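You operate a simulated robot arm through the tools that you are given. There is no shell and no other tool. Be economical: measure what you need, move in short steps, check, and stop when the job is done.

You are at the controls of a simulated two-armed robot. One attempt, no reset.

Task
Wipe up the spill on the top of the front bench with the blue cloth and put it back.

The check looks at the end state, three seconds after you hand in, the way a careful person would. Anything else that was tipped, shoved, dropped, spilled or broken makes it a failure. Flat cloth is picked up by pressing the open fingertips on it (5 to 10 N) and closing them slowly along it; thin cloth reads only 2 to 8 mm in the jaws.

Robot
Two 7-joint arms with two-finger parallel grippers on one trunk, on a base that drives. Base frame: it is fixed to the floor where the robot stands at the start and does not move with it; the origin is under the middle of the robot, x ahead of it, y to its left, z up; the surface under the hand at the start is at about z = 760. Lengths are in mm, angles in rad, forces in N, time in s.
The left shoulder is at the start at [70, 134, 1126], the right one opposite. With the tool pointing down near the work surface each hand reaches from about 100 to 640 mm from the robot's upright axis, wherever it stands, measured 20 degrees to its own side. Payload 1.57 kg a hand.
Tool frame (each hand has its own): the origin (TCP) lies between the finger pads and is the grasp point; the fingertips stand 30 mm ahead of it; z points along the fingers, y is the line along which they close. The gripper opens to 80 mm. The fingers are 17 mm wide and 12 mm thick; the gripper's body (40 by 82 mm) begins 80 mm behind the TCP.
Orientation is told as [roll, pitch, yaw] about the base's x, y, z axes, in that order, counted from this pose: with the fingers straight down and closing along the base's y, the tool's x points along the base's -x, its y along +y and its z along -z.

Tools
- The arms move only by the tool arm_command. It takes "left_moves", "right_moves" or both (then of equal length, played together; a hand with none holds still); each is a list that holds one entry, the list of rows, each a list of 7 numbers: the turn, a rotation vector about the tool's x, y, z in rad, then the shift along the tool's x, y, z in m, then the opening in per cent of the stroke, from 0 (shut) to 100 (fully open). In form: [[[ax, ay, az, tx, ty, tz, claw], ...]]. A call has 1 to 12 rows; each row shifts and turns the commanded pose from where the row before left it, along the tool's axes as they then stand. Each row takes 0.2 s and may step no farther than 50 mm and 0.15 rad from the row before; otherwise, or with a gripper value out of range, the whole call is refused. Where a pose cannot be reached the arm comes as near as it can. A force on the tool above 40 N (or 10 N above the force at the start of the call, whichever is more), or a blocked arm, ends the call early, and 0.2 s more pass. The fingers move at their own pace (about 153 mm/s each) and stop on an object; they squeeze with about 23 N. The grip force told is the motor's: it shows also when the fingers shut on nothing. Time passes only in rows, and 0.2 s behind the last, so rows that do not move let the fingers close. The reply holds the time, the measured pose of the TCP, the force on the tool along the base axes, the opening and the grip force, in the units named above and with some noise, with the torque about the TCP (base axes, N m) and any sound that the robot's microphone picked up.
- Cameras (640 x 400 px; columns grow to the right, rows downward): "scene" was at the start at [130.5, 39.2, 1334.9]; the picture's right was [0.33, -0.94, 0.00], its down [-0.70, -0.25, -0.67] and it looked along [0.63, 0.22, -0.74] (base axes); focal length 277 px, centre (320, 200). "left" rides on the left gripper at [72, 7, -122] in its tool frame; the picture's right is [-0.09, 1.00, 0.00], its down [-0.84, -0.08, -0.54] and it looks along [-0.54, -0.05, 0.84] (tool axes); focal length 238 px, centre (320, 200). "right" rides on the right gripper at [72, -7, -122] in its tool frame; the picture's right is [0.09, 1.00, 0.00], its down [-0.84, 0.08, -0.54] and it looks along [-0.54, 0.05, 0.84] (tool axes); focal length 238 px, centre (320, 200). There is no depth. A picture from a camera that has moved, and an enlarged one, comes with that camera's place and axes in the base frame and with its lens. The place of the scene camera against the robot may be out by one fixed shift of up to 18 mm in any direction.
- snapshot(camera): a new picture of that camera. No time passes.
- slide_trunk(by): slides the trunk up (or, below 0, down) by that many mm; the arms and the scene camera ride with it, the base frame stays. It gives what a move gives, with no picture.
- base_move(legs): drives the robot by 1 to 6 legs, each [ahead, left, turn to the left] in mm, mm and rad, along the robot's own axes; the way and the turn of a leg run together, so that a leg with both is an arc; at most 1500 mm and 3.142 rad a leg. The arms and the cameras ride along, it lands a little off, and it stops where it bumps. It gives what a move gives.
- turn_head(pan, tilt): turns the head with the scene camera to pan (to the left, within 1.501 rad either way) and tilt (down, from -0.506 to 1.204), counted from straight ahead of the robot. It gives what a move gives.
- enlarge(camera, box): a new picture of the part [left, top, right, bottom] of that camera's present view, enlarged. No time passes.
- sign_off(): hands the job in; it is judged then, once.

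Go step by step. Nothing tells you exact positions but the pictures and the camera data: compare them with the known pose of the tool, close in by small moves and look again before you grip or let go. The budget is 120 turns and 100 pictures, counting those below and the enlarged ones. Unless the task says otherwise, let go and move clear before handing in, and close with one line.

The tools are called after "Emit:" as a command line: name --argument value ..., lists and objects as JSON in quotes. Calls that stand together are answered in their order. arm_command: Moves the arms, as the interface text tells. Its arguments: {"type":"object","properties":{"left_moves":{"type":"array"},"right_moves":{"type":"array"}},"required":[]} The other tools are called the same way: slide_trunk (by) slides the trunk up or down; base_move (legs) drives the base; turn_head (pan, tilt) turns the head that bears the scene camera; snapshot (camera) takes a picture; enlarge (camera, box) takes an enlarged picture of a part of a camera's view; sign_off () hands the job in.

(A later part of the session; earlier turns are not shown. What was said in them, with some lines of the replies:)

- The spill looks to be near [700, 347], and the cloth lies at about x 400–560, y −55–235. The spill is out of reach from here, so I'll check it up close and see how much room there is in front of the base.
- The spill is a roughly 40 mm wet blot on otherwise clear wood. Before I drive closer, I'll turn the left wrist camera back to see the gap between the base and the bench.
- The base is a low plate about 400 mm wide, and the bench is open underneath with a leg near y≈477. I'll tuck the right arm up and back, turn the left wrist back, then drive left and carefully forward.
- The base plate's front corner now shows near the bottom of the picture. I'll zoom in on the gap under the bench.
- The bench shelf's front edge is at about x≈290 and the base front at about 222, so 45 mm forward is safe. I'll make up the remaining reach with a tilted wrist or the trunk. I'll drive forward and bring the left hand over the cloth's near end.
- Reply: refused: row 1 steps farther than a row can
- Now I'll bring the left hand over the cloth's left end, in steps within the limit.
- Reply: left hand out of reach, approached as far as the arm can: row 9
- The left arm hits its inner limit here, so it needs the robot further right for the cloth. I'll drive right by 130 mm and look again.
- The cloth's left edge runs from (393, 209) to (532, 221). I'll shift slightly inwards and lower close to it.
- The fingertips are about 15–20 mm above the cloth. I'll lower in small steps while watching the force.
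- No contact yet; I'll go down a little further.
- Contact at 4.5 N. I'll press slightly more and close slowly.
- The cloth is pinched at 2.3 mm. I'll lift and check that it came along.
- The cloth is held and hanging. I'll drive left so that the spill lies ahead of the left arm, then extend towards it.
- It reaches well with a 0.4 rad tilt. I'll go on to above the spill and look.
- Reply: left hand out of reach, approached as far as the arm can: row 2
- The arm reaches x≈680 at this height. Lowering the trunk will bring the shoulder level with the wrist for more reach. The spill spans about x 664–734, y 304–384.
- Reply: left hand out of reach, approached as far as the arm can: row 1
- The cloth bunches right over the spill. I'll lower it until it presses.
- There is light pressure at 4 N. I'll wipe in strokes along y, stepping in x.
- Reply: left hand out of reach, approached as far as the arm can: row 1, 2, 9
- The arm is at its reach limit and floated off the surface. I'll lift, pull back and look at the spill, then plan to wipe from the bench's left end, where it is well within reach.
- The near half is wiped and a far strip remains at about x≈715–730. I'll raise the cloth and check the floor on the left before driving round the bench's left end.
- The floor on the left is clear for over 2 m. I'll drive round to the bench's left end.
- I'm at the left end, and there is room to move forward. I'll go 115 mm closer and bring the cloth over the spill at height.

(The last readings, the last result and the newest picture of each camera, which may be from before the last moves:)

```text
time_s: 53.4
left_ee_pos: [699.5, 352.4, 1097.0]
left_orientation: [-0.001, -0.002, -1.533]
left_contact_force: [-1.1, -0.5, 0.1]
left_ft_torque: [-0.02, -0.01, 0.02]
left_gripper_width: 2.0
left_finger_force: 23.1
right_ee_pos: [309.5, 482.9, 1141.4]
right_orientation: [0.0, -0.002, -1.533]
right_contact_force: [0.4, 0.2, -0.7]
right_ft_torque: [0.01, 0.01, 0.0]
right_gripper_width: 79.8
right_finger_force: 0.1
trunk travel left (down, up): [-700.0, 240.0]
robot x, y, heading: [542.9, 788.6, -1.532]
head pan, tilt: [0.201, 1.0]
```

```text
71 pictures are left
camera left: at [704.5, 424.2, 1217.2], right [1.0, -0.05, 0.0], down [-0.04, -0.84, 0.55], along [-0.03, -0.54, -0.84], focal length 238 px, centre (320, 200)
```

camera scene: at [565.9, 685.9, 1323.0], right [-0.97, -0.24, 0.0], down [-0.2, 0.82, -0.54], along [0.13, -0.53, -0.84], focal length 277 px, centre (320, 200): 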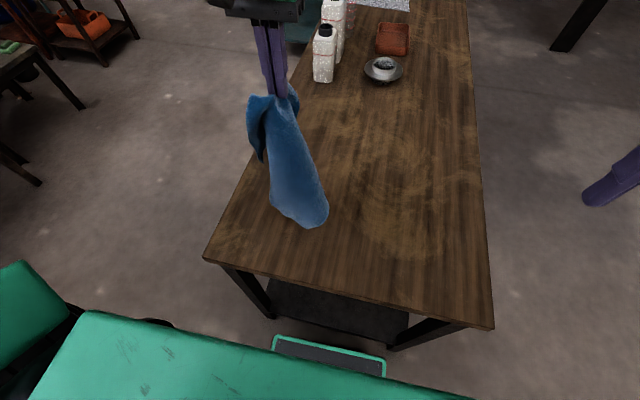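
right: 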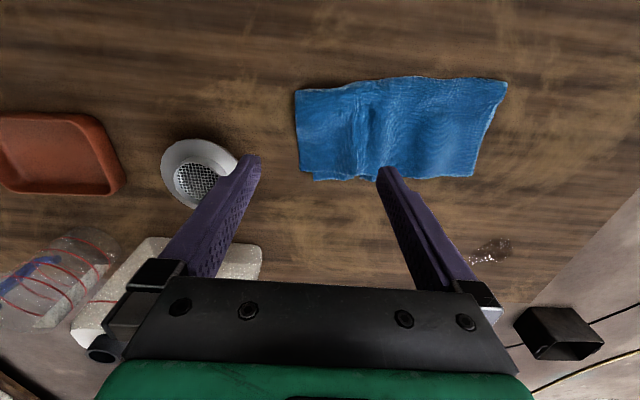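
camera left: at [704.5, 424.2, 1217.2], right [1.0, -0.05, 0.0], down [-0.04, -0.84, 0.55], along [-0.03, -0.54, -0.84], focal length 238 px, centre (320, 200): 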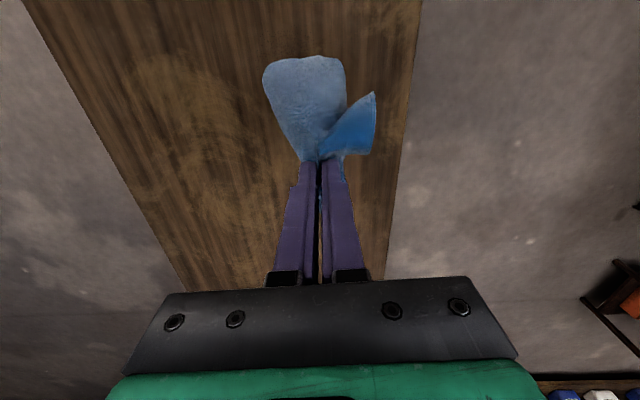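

The hand is right above the spill. I'll lower straight down to just above contact.

Emit:
arm_command --left_moves '[[[0, 0, 0, 0, 0, 0.035, 0], [0, 0, 0, 0, 0, 0.035, 0], [0, 0, 0, 0, 0, 0.035, 0], [0, 0, 0, 0, 0, 0.035, 0], [0, 0, 0, 0, 0, 0.035, 0], [0, 0, 0, 0, 0, 0.035, 0], [0, 0, 0, 0, 0, 0.035, 0], [0, 0, 0, 0, 0, 0.035, 0], [0, 0, 0, 0, 0, 0.012, 0], [0, 0, 0, 0, 0, 0, 0]]]'

Emit:
snapshot --camera "scene"

```text
time_s: 55.6
left_ee_pos: [704.0, 352.4, 807.6]
left_orientation: [-0.004, -0.005, -1.533]
left_contact_force: [-0.6, -0.1, 3.3]
left_ft_torque: [0.01, 0.03, 0.04]
left_gripper_width: 2.4
left_finger_force: 22.5
left hand out of reach, approached as far as the arm can: row 9
right_ee_pos: [308.4, 481.5, 1140.0]
right_orientation: [0.001, -0.002, -1.531]
right_contact_force: [-1.1, -0.4, 0.3]
right_ft_torque: [-0.02, 0.02, 0.04]
right_gripper_width: 80.0
right_finger_force: 0.1
trunk travel left (down, up): [-700.0, 240.0]
robot x, y, heading: [544.7, 789.1, -1.53]
head pan, tilt: [0.201, 1.0]
```

```text
70 pictures are left
camera scene: at [565.9, 685.7, 1323.0], right [-0.97, -0.24, 0.0], down [-0.2, 0.82, -0.54], along [0.13, -0.53, -0.84], focal length 277 px, centre (320, 200)
```

scene: 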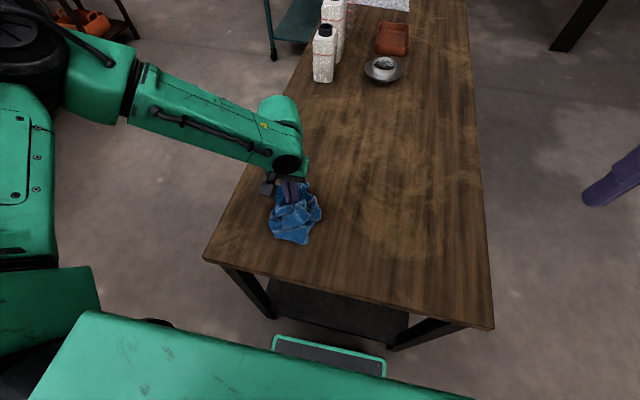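

It touches, but the hand is again at the arm's inner limit. I'll lift, shift the base 120 mm to its right, and bring the hand back over the spill.

Emit:
arm_command --left_moves '[[[0, 0, 0, 0, 0, -0.03, 0], [0, 0, 0, 0, 0, -0.03, 0], [0, 0, 0, 0, 0, -0.03, 0], [0, 0, 0, 0, 0, 0, 0]]]'

Emit:
base_move --legs '[[0, -120, 0]]'

Emit:
arm_command --left_moves '[[[0, 0, 0, 0, 0.03, 0, 0], [0, 0, 0, 0, 0.03, 0, 0], [0, 0, 0, 0, 0.03, 0, 0], [0, 0, 0, 0, 0.03, 0, 0], [0, 0, 0, 0, 0, 0, 0]]]'

```text
time_s: 56.6
left_ee_pos: [704.2, 354.4, 898.7]
left_orientation: [-0.002, -0.002, -1.534]
left_contact_force: [-0.8, -0.6, -0.2]
left_ft_torque: [0.01, 0.01, 0.06]
left_gripper_width: 2.1
left_finger_force: 22.8
right_ee_pos: [309.7, 481.8, 1140.8]
right_orientation: [0.001, -0.003, -1.532]
right_contact_force: [0.6, 0.1, -0.2]
right_ft_torque: [0.02, -0.01, -0.03]
right_gripper_width: 79.8
right_finger_force: 0.0
trunk travel left (down, up): [-700.0, 240.0]
robot x, y, heading: [542.0, 786.7, -1.534]
head pan, tilt: [0.201, 1.0]
```

```text
time_s: 57.8
left_ee_pos: [583.8, 350.1, 897.4]
left_orientation: [-0.004, -0.004, -1.533]
left_contact_force: [0.2, 0.0, 0.1]
left_ft_torque: [0.03, 0.03, 0.03]
left_gripper_width: 2.0
left_finger_force: 23.3
right_ee_pos: [191.3, 476.4, 1141.9]
right_orientation: [-0.001, -0.003, -1.533]
right_contact_force: [0.0, 0.5, 0.2]
right_ft_torque: [-0.01, 0.03, -0.01]
right_gripper_width: 79.9
right_finger_force: 0.0
trunk travel left (down, up): [-700.0, 240.0]
robot x, y, heading: [420.9, 785.7, -1.531]
head pan, tilt: [0.201, 1.0]
```

```text
time_s: 59.0
left_ee_pos: [704.5, 353.7, 897.5]
left_orientation: [-0.002, -0.004, -1.532]
left_contact_force: [0.1, 0.1, -0.7]
left_ft_torque: [-0.01, 0.0, 0.02]
left_gripper_width: 1.8
left_finger_force: 23.0
right_ee_pos: [189.1, 478.1, 1140.7]
right_orientation: [0.0, -0.001, -1.533]
right_contact_force: [-0.7, -0.3, -0.3]
right_ft_torque: [0.01, -0.02, 0.0]
right_gripper_width: 80.0
right_finger_force: 0.0
trunk travel left (down, up): [-700.0, 240.0]
robot x, y, heading: [422.7, 787.0, -1.531]
head pan, tilt: [0.201, 1.0]
```

Emit:
arm_command --left_moves '[[[0, 0, 0, 0, 0, 0.03, 0], [0, 0, 0, 0, 0, 0.03, 0], [0, 0, 0, 0, 0, 0.03, 0], [0, 0, 0, 0, 0, 0.006, 0], [0, 0, 0, 0, 0, 0.004, 0], [0, 0, 0, 0, 0, 0, 0]]]'

Emit:
snapshot --camera "left"

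```text
time_s: 60.4
left_ee_pos: [702.6, 354.4, 798.8]
left_orientation: [-0.002, -0.007, -1.531]
left_contact_force: [2.5, 0.6, 11.8]
left_ft_torque: [-0.04, -0.12, 0.05]
left_gripper_width: 2.3
left_finger_force: 23.2
right_ee_pos: [188.7, 479.4, 1141.8]
right_orientation: [0.0, -0.003, -1.534]
right_contact_force: [0.2, -0.6, -0.5]
right_ft_torque: [0.02, 0.01, 0.02]
right_gripper_width: 80.3
right_finger_force: 0.1
trunk travel left (down, up): [-700.0, 240.0]
robot x, y, heading: [421.7, 784.8, -1.535]
head pan, tilt: [0.201, 1.0]
```

```text
69 pictures are left
camera left: at [707.6, 425.9, 919.1], right [1.0, -0.05, 0.0], down [-0.04, -0.84, 0.55], along [-0.03, -0.55, -0.84], focal length 238 px, centre (320, 200)
```

left: 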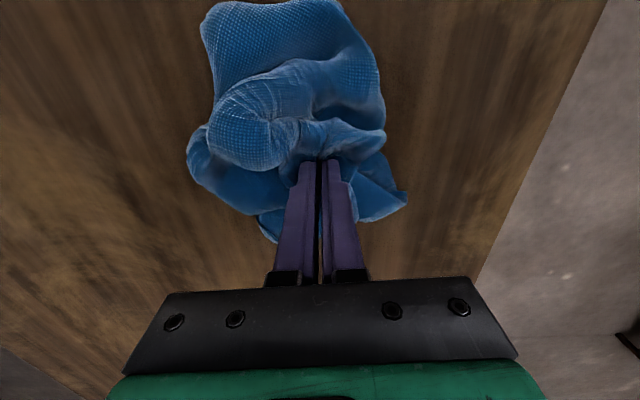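

Good pressure at about 12 N. I'll wipe in a raster over the whole spill area.

Emit:
arm_command --left_moves '[[[0, 0, 0, 0.015, 0.018, 0, 0], [0, 0, 0, 0.015, 0.018, 0, 0], [0, 0, 0, 0, -0.043, 0, 0], [0, 0, 0, 0, -0.043, 0, 0], [0, 0, 0, -0.02, 0, 0, 0], [0, 0, 0, 0, 0.043, 0, 0], [0, 0, 0, 0, 0.043, 0, 0], [0, 0, 0, -0.02, 0, 0, 0], [0, 0, 0, 0, -0.043, 0, 0], [0, 0, 0, 0, -0.043, 0, 0], [0, 0, 0, 0, 0, 0, 0]]]'

Emit:
arm_command --left_moves '[[[0, 0, 0, -0.02, 0, 0, 0], [0, 0, 0, 0, 0.043, 0, 0], [0, 0, 0, 0, 0.043, 0, 0], [0, 0, 0, -0.02, 0, 0, 0], [0, 0, 0, 0, -0.043, 0, 0], [0, 0, 0, 0, -0.043, 0, 0], [0, 0, 0, 0, 0.043, 0, 0], [0, 0, 0, 0.03, 0.038, 0, 0], [0, 0, 0, 0.04, 0, 0, 0], [0, 0, 0, 0, 0, 0, 0]]]'

```text
time_s: 62.8
left_ee_pos: [653.8, 344.5, 798.0]
left_orientation: [-0.004, -0.007, -1.532]
left_contact_force: [1.3, 0.7, 7.0]
left_ft_torque: [-0.03, -0.14, 0.01]
left_gripper_width: 2.2
left_finger_force: 23.1
right_ee_pos: [191.1, 478.6, 1141.5]
right_orientation: [-0.003, -0.004, -1.533]
right_contact_force: [0.3, 0.7, -0.3]
right_ft_torque: [0.0, 0.04, 0.0]
right_gripper_width: 80.2
right_finger_force: 0.1
trunk travel left (down, up): [-700.0, 240.0]
robot x, y, heading: [424.5, 788.2, -1.535]
head pan, tilt: [0.201, 1.0]
```

```text
time_s: 65.0
left_ee_pos: [735.0, 377.8, 798.2]
left_orientation: [-0.001, -0.002, -1.53]
left_contact_force: [0.3, -0.1, 3.0]
left_ft_torque: [0.01, -0.03, 0.01]
left_gripper_width: 2.4
left_finger_force: 22.9
left hand out of reach, approached as far as the arm can: row 6
right_ee_pos: [188.7, 477.2, 1140.2]
right_orientation: [0.002, -0.002, -1.532]
right_contact_force: [1.0, -0.6, 0.7]
right_ft_torque: [0.05, 0.0, -0.04]
right_gripper_width: 80.1
right_finger_force: 0.0
trunk travel left (down, up): [-700.0, 240.0]
robot x, y, heading: [419.8, 786.9, -1.531]
head pan, tilt: [0.201, 1.0]
```

I'll lift the cloth clear and inspect the wood.

Emit:
arm_command --left_moves '[[[0, 0, 0, 0, 0, -0.03, 0], [0, 0, 0, 0, 0, -0.04, 0], [0, 0, 0, 0, 0, -0.04, 0], [0, 0, 0, 0, 0, -0.04, 0], [0, 0, 0, 0, 0, -0.04, 0], [0, 0, 0, 0, 0, -0.04, 0], [0, 0, 0, 0, 0, -0.04, 0], [0, 0, 0, 0.04, 0.02, 0, 0], [0, 0, 0, 0.04, 0.02, 0, 0], [0, 0, 0, 0.03, 0.02, 0, 0], [0, 0, 0, 0, 0, 0, 0]]]'

Emit:
enlarge --camera "scene" --box '[200, 100, 420, 280]'

Emit:
snapshot --camera "left"

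```text
time_s: 67.4
left_ee_pos: [790.7, 491.1, 1068.3]
left_orientation: [-0.001, -0.003, -1.532]
left_contact_force: [0.8, 1.0, -0.1]
left_ft_torque: [0.01, 0.02, -0.01]
left_gripper_width: 2.3
left_finger_force: 23.3
right_ee_pos: [189.8, 477.7, 1141.0]
right_orientation: [0.0, -0.003, -1.532]
right_contact_force: [-0.5, -1.4, -0.5]
right_ft_torque: [-0.02, 0.05, 0.01]
right_gripper_width: 80.0
right_finger_force: 0.1
trunk travel left (down, up): [-700.0, 240.0]
robot x, y, heading: [421.2, 783.8, -1.53]
head pan, tilt: [0.201, 1.0]
```

```text
2.22 times, centred on (310, 190) of scene
camera zoom: at [445.9, 680.9, 1322.9], right [-0.97, -0.24, 0.0], down [-0.2, 0.82, -0.54], along [0.13, -0.52, -0.84], focal length 616 px, centre (342, 222)
```

zoom: 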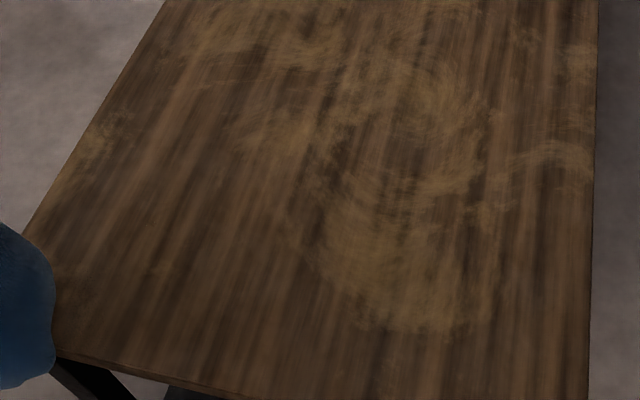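

```text
67 pictures are left
camera left: at [795.6, 562.9, 1190.1], right [1.0, -0.05, 0.0], down [-0.04, -0.84, 0.54], along [-0.03, -0.54, -0.84], focal length 238 px, centre (320, 200)
```

left: 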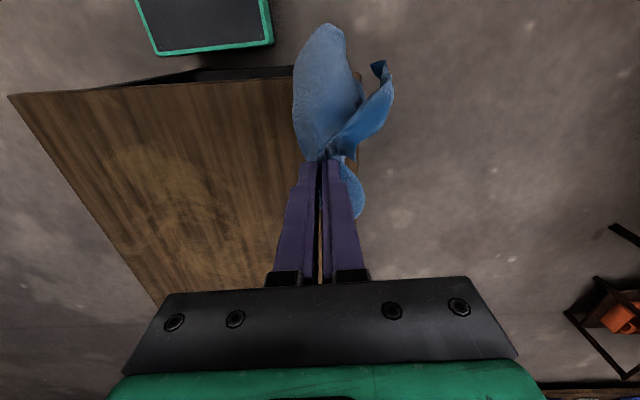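

Emit:
enlarge --camera "scene" --box '[205, 155, 301, 215]'

```text
6.67 times, centred on (253, 185) of scene
camera zoom: at [445.9, 680.9, 1322.9], right [-0.97, -0.24, 0.0], down [-0.2, 0.82, -0.54], along [0.13, -0.52, -0.84], focal length 1848 px, centre (767, 300)
```

zoom: 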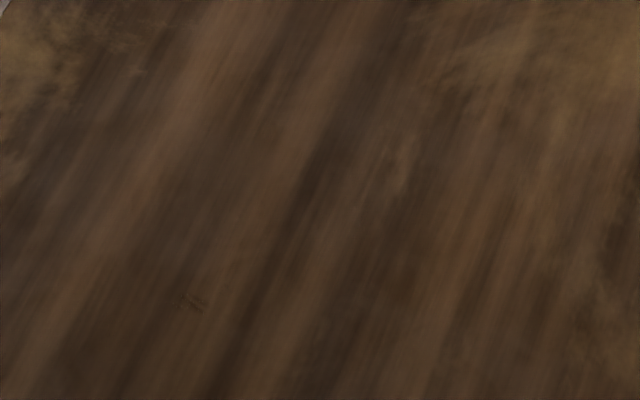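

The wood looks clean except for a tiny mark near (732, 390). I'll wipe that corner once more.

Emit:
arm_command --left_moves '[[[0, 0, 0, -0.032, -0.022, 0, 0], [0, 0, 0, -0.032, -0.022, 0, 0], [0, 0, 0, -0.032, -0.021, 0, 0], [0, 0, 0, 0, 0, 0.04, 0], [0, 0, 0, 0, 0, 0.04, 0], [0, 0, 0, 0, 0, 0.04, 0], [0, 0, 0, 0, 0, 0.04, 0], [0, 0, 0, 0, 0, 0.04, 0], [0, 0, 0, 0, 0, 0.04, 0], [0, 0, 0, 0, 0, 0.022, 0], [0, 0, 0, 0, 0, 0.005, 0], [0, 0, 0, 0, 0, 0, 0]]]'

```text
time_s: 70.0
left_ee_pos: [728.1, 393.1, 802.6]
left_orientation: [-0.004, -0.003, -1.532]
left_contact_force: [0.5, 0.3, 4.0]
left_ft_torque: [0.02, 0.03, 0.0]
left_gripper_width: 2.1
left_finger_force: 23.0
right_ee_pos: [189.8, 477.4, 1140.8]
right_orientation: [-0.001, -0.003, -1.533]
right_contact_force: [-0.3, -0.1, -0.3]
right_ft_torque: [0.0, 0.0, 0.0]
right_gripper_width: 80.0
right_finger_force: 0.0
trunk travel left (down, up): [-700.0, 240.0]
robot x, y, heading: [418.6, 788.1, -1.533]
head pan, tilt: [0.201, 1.0]
```

Emit:
arm_command --left_moves '[[[0, 0, 0, 0.01, 0.025, 0.005, 0], [0, 0, 0, 0.01, -0.03, 0, 0], [0, 0, 0, 0, -0.03, 0, 0], [0, 0, 0, -0.015, 0, 0, 0], [0, 0, 0, 0, 0.03, 0, 0], [0, 0, 0, 0, 0.03, 0, 0], [0, 0, 0, -0.015, 0, 0, 0], [0, 0, 0, 0, -0.03, 0, 0], [0, 0, 0, 0, -0.03, 0, 0], [0, 0, 0, -0.015, 0, 0, 0], [0, 0, 0, 0, 0.03, 0, 0], [0, 0, 0, 0, 0.03, 0, 0]]]'

Emit:
arm_command --left_moves '[[[0, 0, 0, -0.015, 0, 0, 0], [0, 0, 0, 0, -0.04, 0, 0], [0, 0, 0, 0, -0.04, 0, 0], [0, 0, 0, -0.015, 0, 0, 0], [0, 0, 0, 0, 0.04, 0, 0], [0, 0, 0, 0, 0.04, 0, 0], [0, 0, 0, -0.015, 0, 0, 0], [0, 0, 0, 0, -0.04, 0, 0], [0, 0, 0, 0, -0.03, 0, 0], [0, 0, 0, 0, 0, 0, 0]]]'

Emit:
arm_command --left_moves '[[[0, 0, 0, 0, 0, -0.03, 0], [0, 0, 0, 0, 0, -0.04, 0], [0, 0, 0, 0, 0, -0.04, 0], [0, 0, 0, 0, 0, -0.04, 0], [0, 0, 0, 0, 0, -0.04, 0], [0, 0, 0, 0, 0, -0.04, 0], [0, 0, 0, 0, 0, -0.04, 0], [0, 0, 0, 0.04, 0.02, -0.01, 0], [0, 0, 0, 0.04, 0.02, 0, 0], [0, 0, 0, 0.04, 0.02, 0, 0], [0, 0, 0, 0.04, 0.02, 0, 0], [0, 0, 0, 0, 0.02, 0, 0]]]'

Emit:
enlarge --camera "scene" --box '[205, 155, 301, 215]'

```text
time_s: 72.6
left_ee_pos: [754.9, 366.4, 798.5]
left_orientation: [-0.001, -0.005, -1.533]
left_contact_force: [-0.1, 0.5, 0.4]
left_ft_torque: [0.04, 0.0, 0.01]
left_gripper_width: 2.1
left_finger_force: 23.1
right_ee_pos: [191.1, 478.7, 1140.7]
right_orientation: [0.0, -0.002, -1.534]
right_contact_force: [-0.9, 0.8, 0.3]
right_ft_torque: [0.02, 0.01, 0.02]
right_gripper_width: 80.2
right_finger_force: 0.1
trunk travel left (down, up): [-700.0, 240.0]
robot x, y, heading: [420.6, 785.5, -1.534]
head pan, tilt: [0.201, 1.0]
```

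```text
time_s: 74.8
left_ee_pos: [687.2, 320.7, 799.1]
left_orientation: [-0.003, -0.003, -1.533]
left_contact_force: [0.4, 0.2, 0.1]
left_ft_torque: [-0.01, 0.0, -0.01]
left_gripper_width: 2.4
left_finger_force: 23.3
right_ee_pos: [190.5, 477.3, 1140.4]
right_orientation: [-0.001, -0.004, -1.533]
right_contact_force: [-0.5, -0.3, 0.1]
right_ft_torque: [0.0, 0.01, 0.01]
right_gripper_width: 79.8
right_finger_force: 0.1
trunk travel left (down, up): [-700.0, 240.0]
robot x, y, heading: [424.3, 787.9, -1.531]
head pan, tilt: [0.201, 1.0]
```

```text
time_s: 77.4
left_ee_pos: [779.1, 477.5, 1077.4]
left_orientation: [-0.001, -0.003, -1.532]
left_contact_force: [1.0, 0.7, -1.1]
left_ft_torque: [-0.08, -0.01, -0.04]
left_gripper_width: 2.2
left_finger_force: 23.4
left hand out of reach, approached as far as the arm can: row 11
right_ee_pos: [188.2, 477.0, 1140.5]
right_orientation: [0.001, -0.002, -1.531]
right_contact_force: [-0.6, 0.2, 0.0]
right_ft_torque: [-0.04, -0.01, 0.02]
right_gripper_width: 79.7
right_finger_force: 0.0
trunk travel left (down, up): [-700.0, 240.0]
robot x, y, heading: [421.0, 782.7, -1.535]
head pan, tilt: [0.201, 1.0]
```

```text
6.67 times, centred on (253, 185) of scene
camera zoom: at [444.7, 681.2, 1322.9], right [-0.97, -0.24, 0.0], down [-0.2, 0.82, -0.54], along [0.13, -0.53, -0.84], focal length 1848 px, centre (767, 300)
```

zoom: 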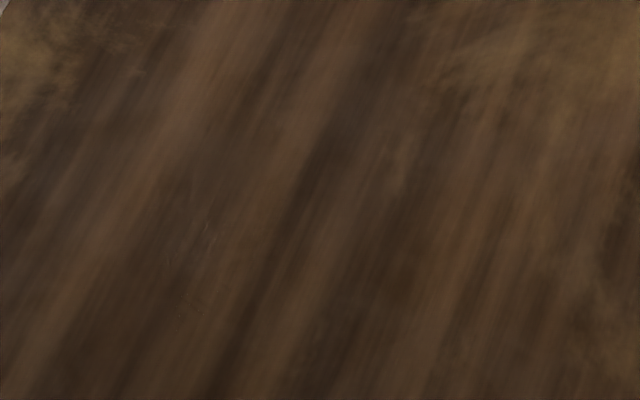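

That corner is clean now. I'll drive back to the front of the bench, stopping so the left hand can lay the cloth from right to left over its old place.

Emit:
base_move --legs '[[-115, 0, 0], [0, 0, 1.533], [-470, 0, 0], [0, -890, 0]]'

Emit:
turn_head --pan 0.35 --tilt 0.84

Emit:
snapshot --camera "scene"

```text
time_s: 89.1
left_ee_pos: [287.8, 356.1, 1076.8]
left_orientation: [-0.002, -0.004, 0.045]
left_contact_force: [0.1, -0.3, -0.2]
left_ft_torque: [0.03, 0.01, -0.03]
left_gripper_width: 2.0
left_finger_force: 23.3
right_ee_pos: [292.2, -233.6, 1141.3]
right_orientation: [-0.001, -0.003, 0.04]
right_contact_force: [0.1, -0.3, -0.4]
right_ft_torque: [0.01, 0.0, -0.01]
right_gripper_width: 80.0
right_finger_force: 0.1
trunk travel left (down, up): [-700.0, 240.0]
robot x, y, heading: [-17.4, -2.5, 0.047]
head pan, tilt: [0.201, 1.0]
```

```text
time_s: 89.8
left_ee_pos: [287.9, 356.0, 1078.5]
left_orientation: [-0.004, -0.003, 0.045]
left_contact_force: [0.6, -0.1, -0.7]
left_ft_torque: [0.02, 0.0, -0.03]
left_gripper_width: 2.1
left_finger_force: 23.1
right_ee_pos: [291.5, -234.7, 1140.9]
right_orientation: [-0.002, -0.002, 0.041]
right_contact_force: [0.2, -0.8, 0.1]
right_ft_torque: [-0.02, 0.01, -0.01]
right_gripper_width: 79.8
right_finger_force: 0.0
trunk travel left (down, up): [-700.0, 240.0]
robot x, y, heading: [-17.8, -2.2, 0.041]
head pan, tilt: [0.351, 0.84]
```

```text
64 pictures are left
camera scene: at [110.5, 41.6, 1334.8], right [0.38, -0.92, 0.0], down [-0.69, -0.29, -0.67], along [0.62, 0.26, -0.74], focal length 277 px, centre (320, 200)
```

scene: 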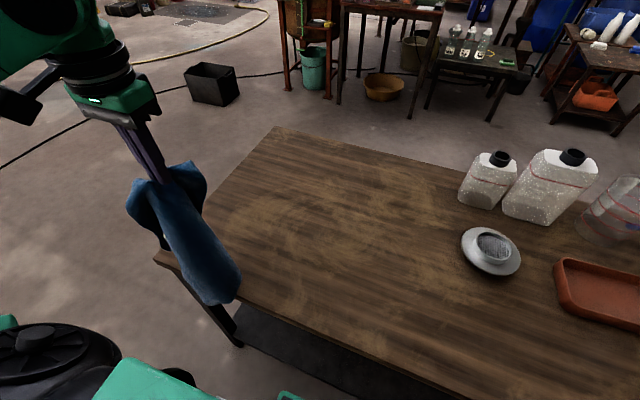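

Emit:
enlarge --camera "scene" --box '[240, 130, 360, 205]'

Emit:
snapshot --camera "left"

```text
5.33 times, centred on (300, 168) of scene
camera zoom: at [110.5, 41.6, 1334.8], right [0.38, -0.92, 0.0], down [-0.69, -0.29, -0.67], along [0.62, 0.26, -0.74], focal length 1478 px, centre (427, 373)
```

zoom: 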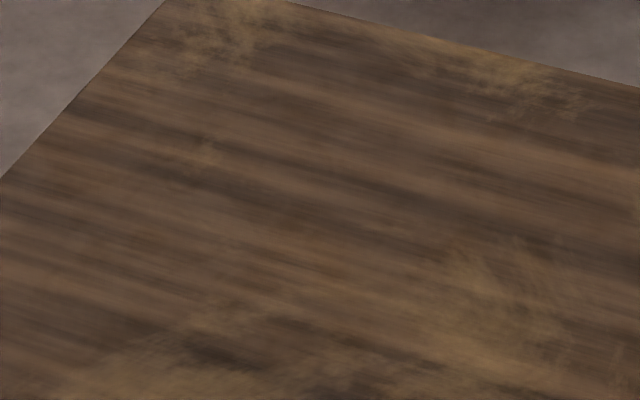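

```text
62 pictures are left
camera left: at [216.3, 359.2, 1198.3], right [0.05, 1.0, 0.0], down [0.84, -0.04, 0.54], along [0.54, -0.03, -0.84], focal length 238 px, centre (320, 200)
```

left: 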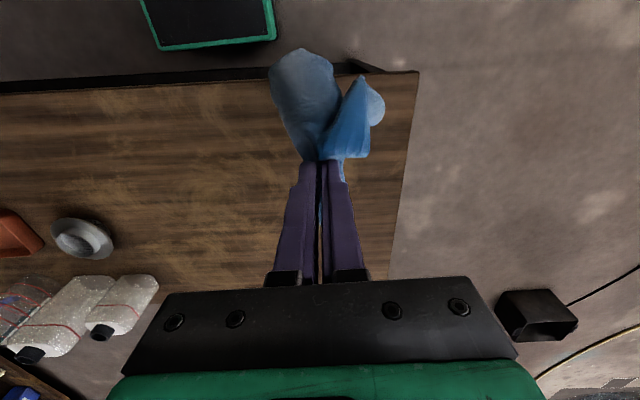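

The spill is completely gone. Next I'll straighten up and drive right and forward for laying the cloth back.

Emit:
base_move --legs '[[0, 0, -0.044], [0, -228, 0], [55, 0, 0]]'

Emit:
arm_command --left_moves '[[[0, 0, 0, -0.03, -0.03, 0, 0], [0, 0, 0, -0.03, -0.03, 0, 0], [0, 0, 0, -0.03, -0.03, 0, 0], [0, 0, 0, -0.03, -0.03, 0, 0], [0, 0, 0, 0, -0.03, 0, 0], [0, 0, 0, 0, 0, 0, 0]]]'

Emit:
snapshot --camera "scene"

Emit:
snapshot --camera "left"

```text
time_s: 92.5
left_ee_pos: [354.1, 119.9, 1078.9]
left_orientation: [-0.002, -0.006, 0.003]
left_contact_force: [-0.6, -0.9, -0.2]
left_ft_torque: [0.03, -0.02, -0.02]
left_gripper_width: 1.9
left_finger_force: 22.9
right_ee_pos: [333.0, -471.5, 1142.3]
right_orientation: [-0.001, -0.005, 0.002]
right_contact_force: [0.0, -0.1, 0.0]
right_ft_torque: [0.04, -0.03, -0.02]
right_gripper_width: 80.1
right_finger_force: 0.1
trunk travel left (down, up): [-700.0, 240.0]
robot x, y, heading: [36.5, -229.2, 0.003]
head pan, tilt: [0.351, 0.84]
```

```text
time_s: 93.9
left_ee_pos: [476.1, -32.1, 1076.5]
left_orientation: [-0.004, -0.002, 0.002]
left_contact_force: [0.8, 0.3, -0.8]
left_ft_torque: [0.0, 0.0, -0.06]
left_gripper_width: 2.4
left_finger_force: 22.7
right_ee_pos: [335.0, -470.5, 1141.8]
right_orientation: [-0.001, -0.003, 0.001]
right_contact_force: [-0.5, 0.4, -0.2]
right_ft_torque: [0.0, 0.01, 0.01]
right_gripper_width: 80.0
right_finger_force: 0.1
trunk travel left (down, up): [-700.0, 240.0]
robot x, y, heading: [38.7, -227.6, 0.001]
head pan, tilt: [0.351, 0.84]
```

```text
61 pictures are left
camera scene: at [166.2, -187.5, 1334.8], right [0.35, -0.94, 0.0], down [-0.7, -0.26, -0.67], along [0.63, 0.23, -0.74], focal length 277 px, centre (320, 200)
```

scene: 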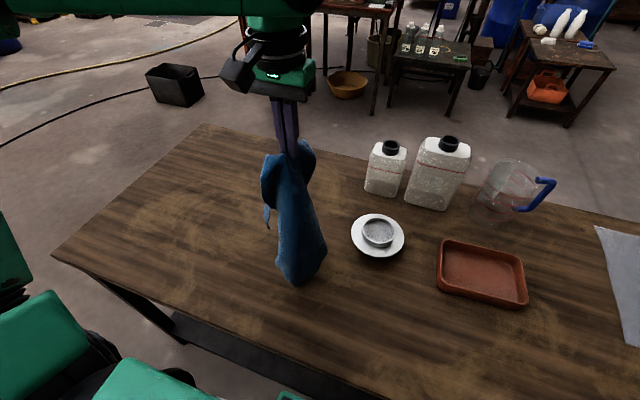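

```text
60 pictures are left
camera left: at [404.6, -25.9, 1197.8], right [0.09, 1.0, 0.0], down [0.84, -0.07, 0.54], along [0.54, -0.05, -0.84], focal length 238 px, centre (320, 200)
```

left: 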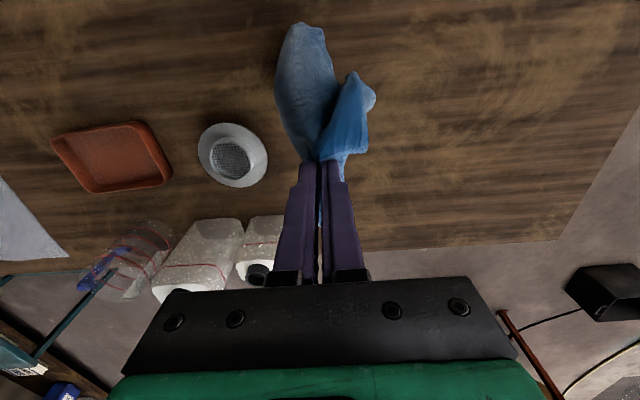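

The tail curls back towards −x. I'll shift the hand forward a bit and lower until the tail touches, then look.

Emit:
arm_command --left_moves '[[[0, 0, 0, -0.03, -0.005, 0.02, 0], [0, 0, 0, -0.03, -0.005, 0.02, 0], [0, 0, 0, 0, 0, 0.03, 0], [0, 0, 0, 0, 0, 0.02, 0], [0, 0, 0, 0, 0, 0, 0], [0, 0, 0, 0, 0, 0, 0]]]'

Emit:
snapshot --camera "scene"

Emit:
snapshot --camera "left"

```text
time_s: 95.3
left_ee_pos: [535.8, -42.6, 989.8]
left_orientation: [-0.003, -0.004, 0.003]
left_contact_force: [0.0, 0.2, -0.9]
left_ft_torque: [0.01, -0.01, -0.04]
left_gripper_width: 2.3
left_finger_force: 23.2
right_ee_pos: [335.7, -473.1, 1141.6]
right_orientation: [-0.003, -0.002, 0.003]
right_contact_force: [-0.8, 0.0, 0.6]
right_ft_torque: [0.02, 0.0, -0.02]
right_gripper_width: 80.3
right_finger_force: 0.1
trunk travel left (down, up): [-700.0, 240.0]
robot x, y, heading: [36.4, -225.8, 0.0]
head pan, tilt: [0.351, 0.84]
```

```text
59 pictures are left
camera scene: at [165.9, -188.4, 1334.9], right [0.35, -0.94, 0.0], down [-0.7, -0.26, -0.67], along [0.63, 0.23, -0.74], focal length 277 px, centre (320, 200)
```

scene: 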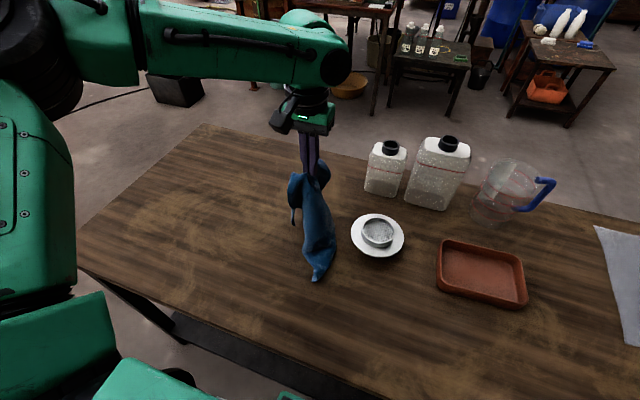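

```text
58 pictures are left
camera left: at [464.2, -36.6, 1110.1], right [0.09, 1.0, 0.0], down [0.84, -0.07, 0.55], along [0.54, -0.05, -0.84], focal length 238 px, centre (320, 200)
```

left: 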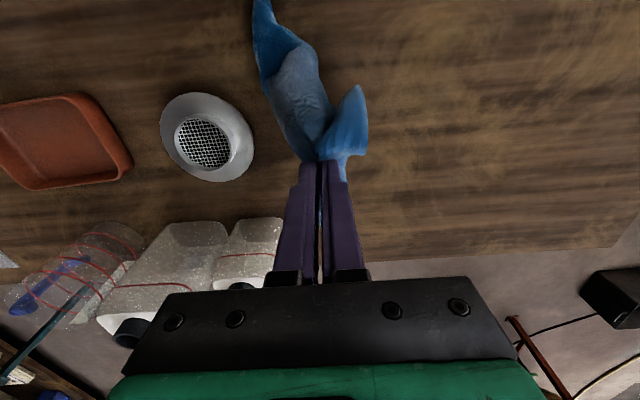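

The tail touches at about (418, −97), a bit off. I'll lift slightly, shift it over, touch down again, then lay it out along an arc towards +y.

Emit:
arm_command --left_moves '[[[0, 0, 0, 0, 0, -0.04, 0], [0, 0, 0, -0.027, 0.02, 0, 0], [0, 0, 0, -0.027, 0.02, 0, 0], [0, 0, 0, 0, 0, 0, 0], [0, 0, 0, 0, 0, 0.025, 0], [0, 0, 0, 0, 0, 0.025, 0], [0, 0, 0, 0, 0, 0, 0]]]'

Emit:
snapshot --camera "left"

```text
time_s: 96.9
left_ee_pos: [589.9, -1.4, 981.3]
left_orientation: [-0.002, -0.002, 0.002]
left_contact_force: [-0.9, -0.5, 0.0]
left_ft_torque: [0.04, -0.04, -0.01]
left_gripper_width: 2.2
left_finger_force: 23.0
right_ee_pos: [335.6, -472.3, 1140.4]
right_orientation: [0.0, -0.004, 0.001]
right_contact_force: [0.1, 0.3, -1.4]
right_ft_torque: [-0.01, -0.02, -0.02]
right_gripper_width: 80.1
right_finger_force: 0.1
trunk travel left (down, up): [-700.0, 240.0]
robot x, y, heading: [35.4, -228.6, 0.002]
head pan, tilt: [0.351, 0.84]
```

```text
57 pictures are left
camera left: at [518.6, 4.8, 1100.1], right [0.09, 1.0, 0.0], down [0.83, -0.07, 0.55], along [0.54, -0.05, -0.84], focal length 238 px, centre (320, 200)
```

left: 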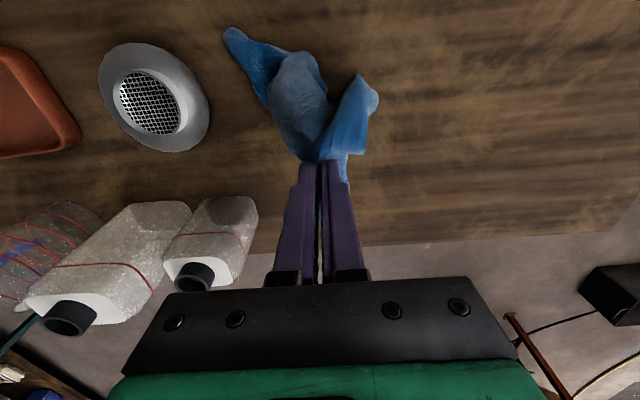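

The tail touches at about (502, −99), in good alignment. Now I'll lay it down along the arc.

Emit:
arm_command --left_moves '[[[0, 0, 0, 0.008, 0.025, 0.003, 0], [0, 0, 0, 0.01, 0.025, 0.006, 0], [0, 0, 0, 0.011, 0.022, 0.01, 0], [0, 0, 0, 0.012, 0.02, 0.013, 0], [0, 0, 0, 0.012, 0.018, 0.017, 0], [0, 0, 0, 0.013, 0.016, 0.019, 0], [0, 0, 0, 0.013, 0.014, 0.021, 0], [0, 0, 0, 0.012, 0.012, 0.022, 0], [0, 0, 0, 0.012, 0.01, 0.022, 0], [0, 0, 0, 0.012, 0.006, 0.022, 0], [0, 0, 0, 0.005, 0.002, 0.015, 0], [0, 0, 0, 0, 0, 0, 0]]]'

Emit:
snapshot --camera "left"

Emit:
snapshot --camera "scene"

```text
time_s: 99.5
left_ee_pos: [471.6, 167.3, 807.2]
left_orientation: [-0.001, -0.004, 0.002]
left_contact_force: [0.4, -0.2, 0.6]
left_ft_torque: [0.02, -0.01, 0.0]
left_gripper_width: 2.1
left_finger_force: 22.6
right_ee_pos: [336.2, -471.5, 1141.5]
right_orientation: [-0.002, -0.001, 0.002]
right_contact_force: [0.1, -0.2, -0.4]
right_ft_torque: [-0.03, -0.01, 0.03]
right_gripper_width: 79.9
right_finger_force: 0.0
trunk travel left (down, up): [-700.0, 240.0]
robot x, y, heading: [38.8, -230.3, 0.003]
head pan, tilt: [0.351, 0.84]
```

```text
56 pictures are left
camera left: at [399.7, 174.3, 928.0], right [0.09, 1.0, 0.0], down [0.83, -0.07, 0.55], along [0.54, -0.05, -0.84], focal length 238 px, centre (320, 200)
```

left: 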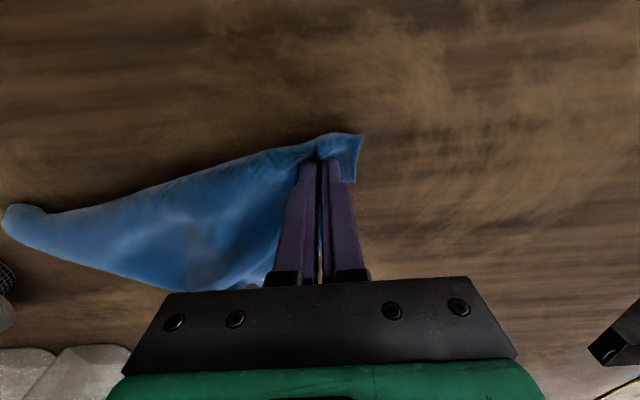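

```text
55 pictures are left
camera scene: at [166.2, -188.5, 1334.8], right [0.35, -0.94, 0.0], down [-0.7, -0.26, -0.67], along [0.63, 0.23, -0.74], focal length 277 px, centre (320, 200)
```

scene: 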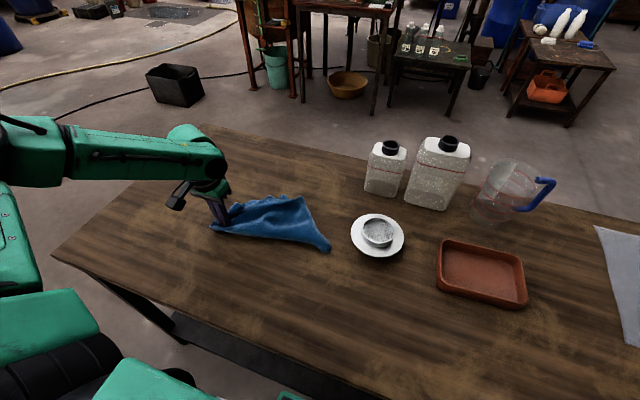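

The cloth is laid flat-ish but about 40 mm too far forward and right. I'll drag it gently by the held end to match the old spot.

Emit:
arm_command --left_moves '[[[0, 0, 0, 0.008, 0.01, 0.004, 0], [0, 0, 0, 0.01, 0.01, 0, 0], [0, 0, 0, 0.01, 0.01, 0, 0], [0, 0, 0, 0.01, 0.01, 0, 0], [0, 0, 0, 0.006, 0.005, 0, 0], [0, 0, 0, 0, 0, 0.003, 0], [0, 0, 0, 0, 0, 0, 0]]]'

Emit:
snapshot --camera "left"

Emit:
enlarge --camera "scene" --box '[150, 130, 410, 290]'

```text
time_s: 101.1
left_ee_pos: [427.6, 213.5, 801.8]
left_orientation: [-0.001, -0.002, 0.002]
left_contact_force: [-0.1, 0.7, 2.5]
left_ft_torque: [-0.01, -0.06, 0.01]
left_gripper_width: 2.5
left_finger_force: 23.2
right_ee_pos: [336.2, -472.4, 1141.5]
right_orientation: [-0.002, -0.001, 0.002]
right_contact_force: [1.1, -0.7, 0.9]
right_ft_torque: [-0.02, -0.03, -0.02]
right_gripper_width: 79.7
right_finger_force: 0.0
trunk travel left (down, up): [-700.0, 240.0]
robot x, y, heading: [35.2, -227.3, 0.005]
head pan, tilt: [0.351, 0.84]
```

```text
54 pictures are left
camera left: at [355.9, 219.9, 921.9], right [0.09, 1.0, 0.0], down [0.83, -0.07, 0.55], along [0.54, -0.05, -0.84], focal length 238 px, centre (320, 200)
```

left: 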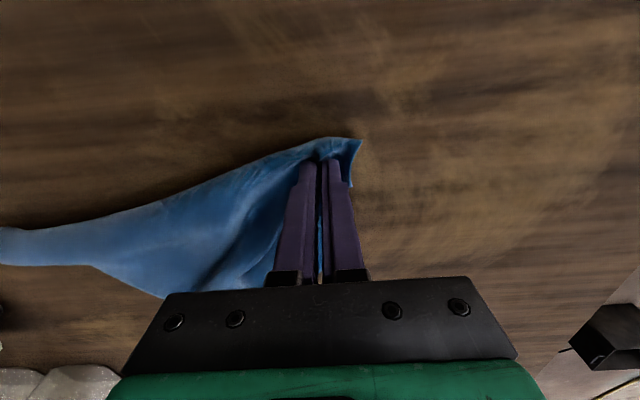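

```text
2.46 times, centred on (280, 210) of scene
camera zoom: at [165.9, -188.5, 1334.9], right [0.35, -0.94, 0.0], down [-0.7, -0.26, -0.67], along [0.63, 0.23, -0.74], focal length 682 px, centre (418, 175)
```

zoom: 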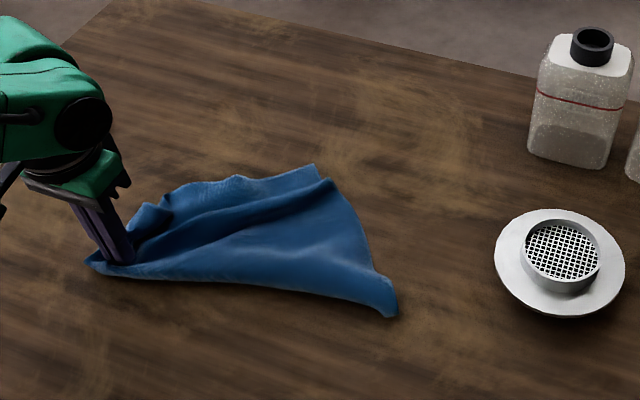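

The cloth now covers about its old place, with its centre within about 25 mm. I'll release it slowly and lift straight up.

Emit:
arm_command --left_moves '[[[0, 0, 0, 0, 0, 0, 10], [0, 0, 0, 0, 0, 0, 25], [0, 0, 0, 0, 0, 0, 40], [0, 0, 0, 0, 0, -0.01, 40], [0, 0, 0, 0, 0, -0.02, 40], [0, 0, 0, 0, 0, -0.04, 40], [0, 0, 0, 0, 0, -0.04, 40], [0, 0, 0, 0, 0, -0.04, 40], [0, 0, 0, 0, 0.04, -0.03, 40], [0, 0, 0, 0, 0.04, -0.03, 40], [0, 0, 0, 0, 0.04, 0, 40], [0, 0, 0, 0, 0, 0, 40]]]'

Emit:
snapshot --camera "scene"

Emit:
snapshot --camera "left"

```text
time_s: 103.7
left_ee_pos: [424.6, 335.4, 1012.4]
left_orientation: [-0.001, -0.005, 0.002]
left_contact_force: [-0.7, 0.7, 0.2]
left_ft_torque: [0.0, 0.0, 0.02]
left_gripper_width: 32.2
left_finger_force: 0.3
right_ee_pos: [336.2, -472.5, 1142.1]
right_orientation: [-0.001, -0.001, 0.002]
right_contact_force: [-0.7, 0.3, -0.3]
right_ft_torque: [-0.03, 0.02, -0.02]
right_gripper_width: 79.9
right_finger_force: 0.0
trunk travel left (down, up): [-700.0, 240.0]
robot x, y, heading: [33.6, -228.5, -0.005]
head pan, tilt: [0.351, 0.84]
```

```text
52 pictures are left
camera scene: at [165.8, -188.6, 1334.9], right [0.35, -0.94, 0.0], down [-0.7, -0.26, -0.67], along [0.63, 0.23, -0.74], focal length 277 px, centre (320, 200)
```

scene: 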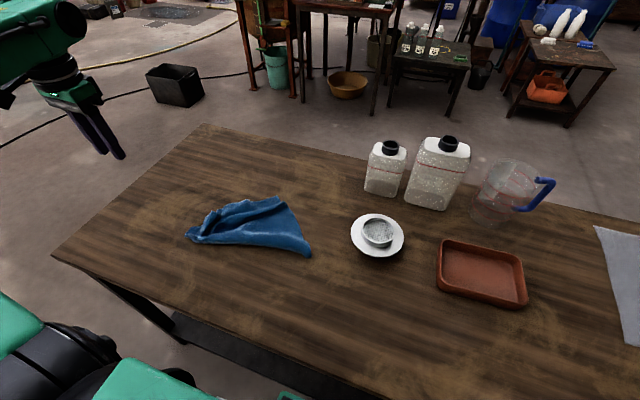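

```text
51 pictures are left
camera left: at [353.9, 341.0, 1133.6], right [0.09, 1.0, 0.0], down [0.83, -0.08, 0.55], along [0.54, -0.05, -0.84], focal length 238 px, centre (320, 200)
```

left: 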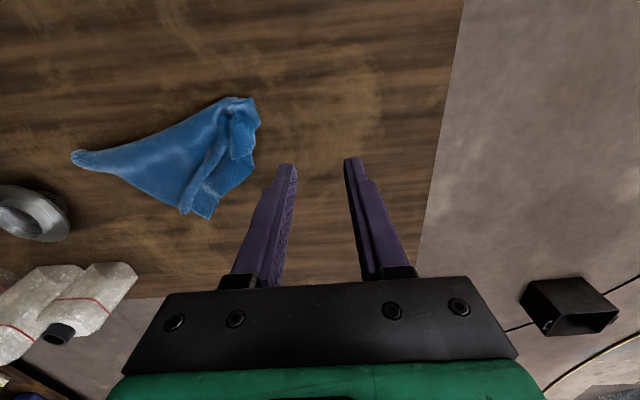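

It lies in place but the far right corner is folded over. I'll tidy it: shift the base, pinch that corner near (590, 85) and draw it out towards its old place.

Emit:
base_move --legs '[[0, 90, 0]]'

Emit:
arm_command --left_moves '[[[0, 0, 0, -0.02, -0.042, 0, 50], [0, 0, 0, -0.02, -0.042, 0, 50], [0, 0, 0, -0.02, -0.042, 0, 50], [0, 0, 0, -0.02, -0.042, 0, 50], [0, 0, 0, -0.02, -0.042, 0.01, 50], [0, 0, 0, -0.02, -0.042, 0.01, 50], [0, 0, 0, -0.02, -0.042, 0.01, 50], [0, 0, 0, -0.02, -0.042, 0.01, 50], [0, 0, 0, 0, 0, 0.03, 50], [0, 0, 0, 0, 0, 0.03, 50], [0, 0, 0, 0, 0, 0, 50]]]'

Emit:
snapshot --camera "left"

Emit:
snapshot --camera "scene"

```text
time_s: 104.8
left_ee_pos: [426.0, 423.3, 1014.1]
left_orientation: [-0.001, -0.004, 0.001]
left_contact_force: [-0.6, 0.0, -0.1]
left_ft_torque: [0.02, 0.01, -0.02]
left_gripper_width: 32.2
left_finger_force: 0.1
right_ee_pos: [335.9, -382.7, 1141.7]
right_orientation: [0.0, -0.001, 0.002]
right_contact_force: [0.2, 0.2, -0.6]
right_ft_torque: [-0.03, 0.01, 0.01]
right_gripper_width: 79.8
right_finger_force: 0.0
trunk travel left (down, up): [-700.0, 240.0]
robot x, y, heading: [39.5, -140.0, 0.001]
head pan, tilt: [0.351, 0.84]
```

```text
time_s: 107.2
left_ee_pos: [585.5, 89.3, 913.2]
left_orientation: [-0.003, -0.002, 0.002]
left_contact_force: [0.4, -0.1, -0.2]
left_ft_torque: [0.01, 0.02, 0.01]
left_gripper_width: 40.1
left_finger_force: 0.0
right_ee_pos: [335.9, -381.2, 1141.8]
right_orientation: [-0.001, -0.003, 0.002]
right_contact_force: [-0.5, 0.2, 0.1]
right_ft_torque: [-0.04, 0.01, -0.02]
right_gripper_width: 80.0
right_finger_force: 0.1
trunk travel left (down, up): [-700.0, 240.0]
robot x, y, heading: [38.0, -138.4, 0.006]
head pan, tilt: [0.351, 0.84]
```

```text
50 pictures are left
camera left: at [514.0, 94.9, 1033.8], right [0.09, 1.0, 0.0], down [0.83, -0.07, 0.55], along [0.54, -0.05, -0.84], focal length 238 px, centre (320, 200)
```

left: 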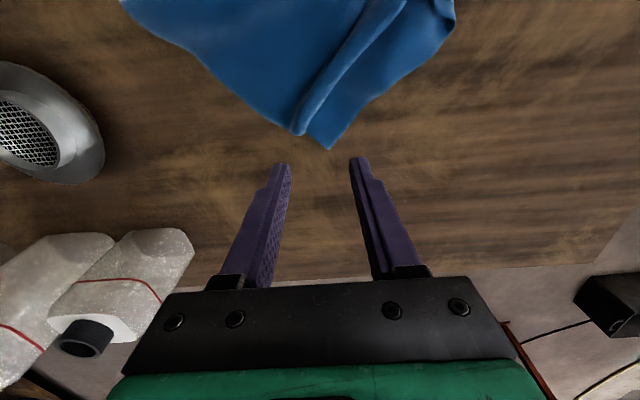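

```text
49 pictures are left
camera scene: at [166.0, -98.1, 1334.8], right [0.35, -0.94, 0.0], down [-0.7, -0.26, -0.67], along [0.63, 0.23, -0.74], focal length 277 px, centre (320, 200)
```

scene: 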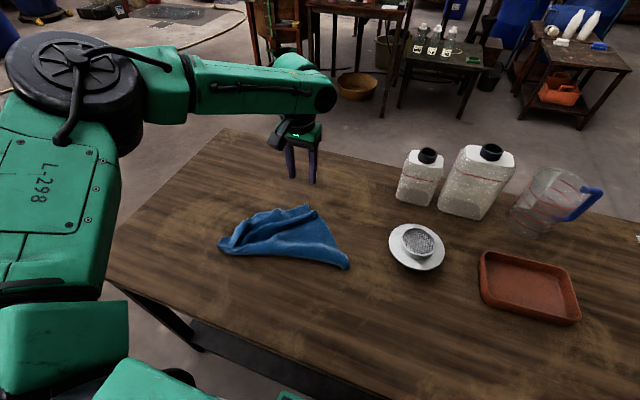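

That ridge is a loose fold with nothing clearly to pull out, and the cloth already lies on its old place, so I'll leave it. I'll move the hand up clear and take one last look.

Emit:
arm_command --left_moves '[[[0, 0, 0, 0, 0, -0.04, 50], [0, 0, 0, 0, 0, -0.04, 50], [0, 0, 0, 0.03, 0.03, -0.02, 50], [0, 0, 0, 0.03, 0.03, 0, 50], [0, 0, 0, 0.03, 0.03, 0, 50], [0, 0, 0, 0.02, 0.04, 0, 50], [0, 0, 0, 0.02, 0.04, 0, 50], [0, 0, 0, 0.02, 0.04, 0, 50], [0, 0, 0, 0.02, 0.04, 0, 50], [0, 0, 0, 0, 0.04, 0, 50], [0, 0, 0, 0, 0, 0, 50]]]'

Emit:
enlarge --camera "scene" --box '[100, 110, 420, 310]'

```text
time_s: 109.6
left_ee_pos: [414.6, 377.6, 1013.1]
left_orientation: [-0.001, -0.004, 0.002]
left_contact_force: [0.3, 0.2, -0.4]
left_ft_torque: [-0.03, -0.01, 0.01]
left_gripper_width: 40.3
left_finger_force: 0.0
right_ee_pos: [335.5, -382.3, 1141.0]
right_orientation: [0.0, -0.003, 0.003]
right_contact_force: [-0.6, -0.7, 0.8]
right_ft_torque: [0.01, 0.01, -0.03]
right_gripper_width: 80.4
right_finger_force: 0.1
trunk travel left (down, up): [-700.0, 240.0]
robot x, y, heading: [35.9, -137.0, -0.002]
head pan, tilt: [0.351, 0.84]
```

```text
2.00 times, centred on (260, 210) of scene
camera zoom: at [165.8, -98.3, 1334.8], right [0.35, -0.94, 0.0], down [-0.7, -0.26, -0.67], along [0.63, 0.23, -0.74], focal length 554 px, centre (440, 180)
```

zoom: 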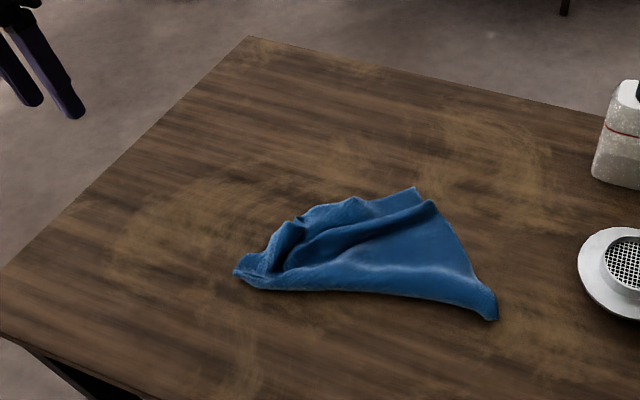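

The spill is gone, the cloth rests on its original place on the bench, and everything else is where it was. I'm handing in.

Emit:
sign_off

```text
The job is handed in.
```

I wiped up the spill on the front bench and put the blue cloth back about where it was. It's roughly 25 mm off and lies a little creased, with the far corner folded over. Nothing else on the bench was touched.
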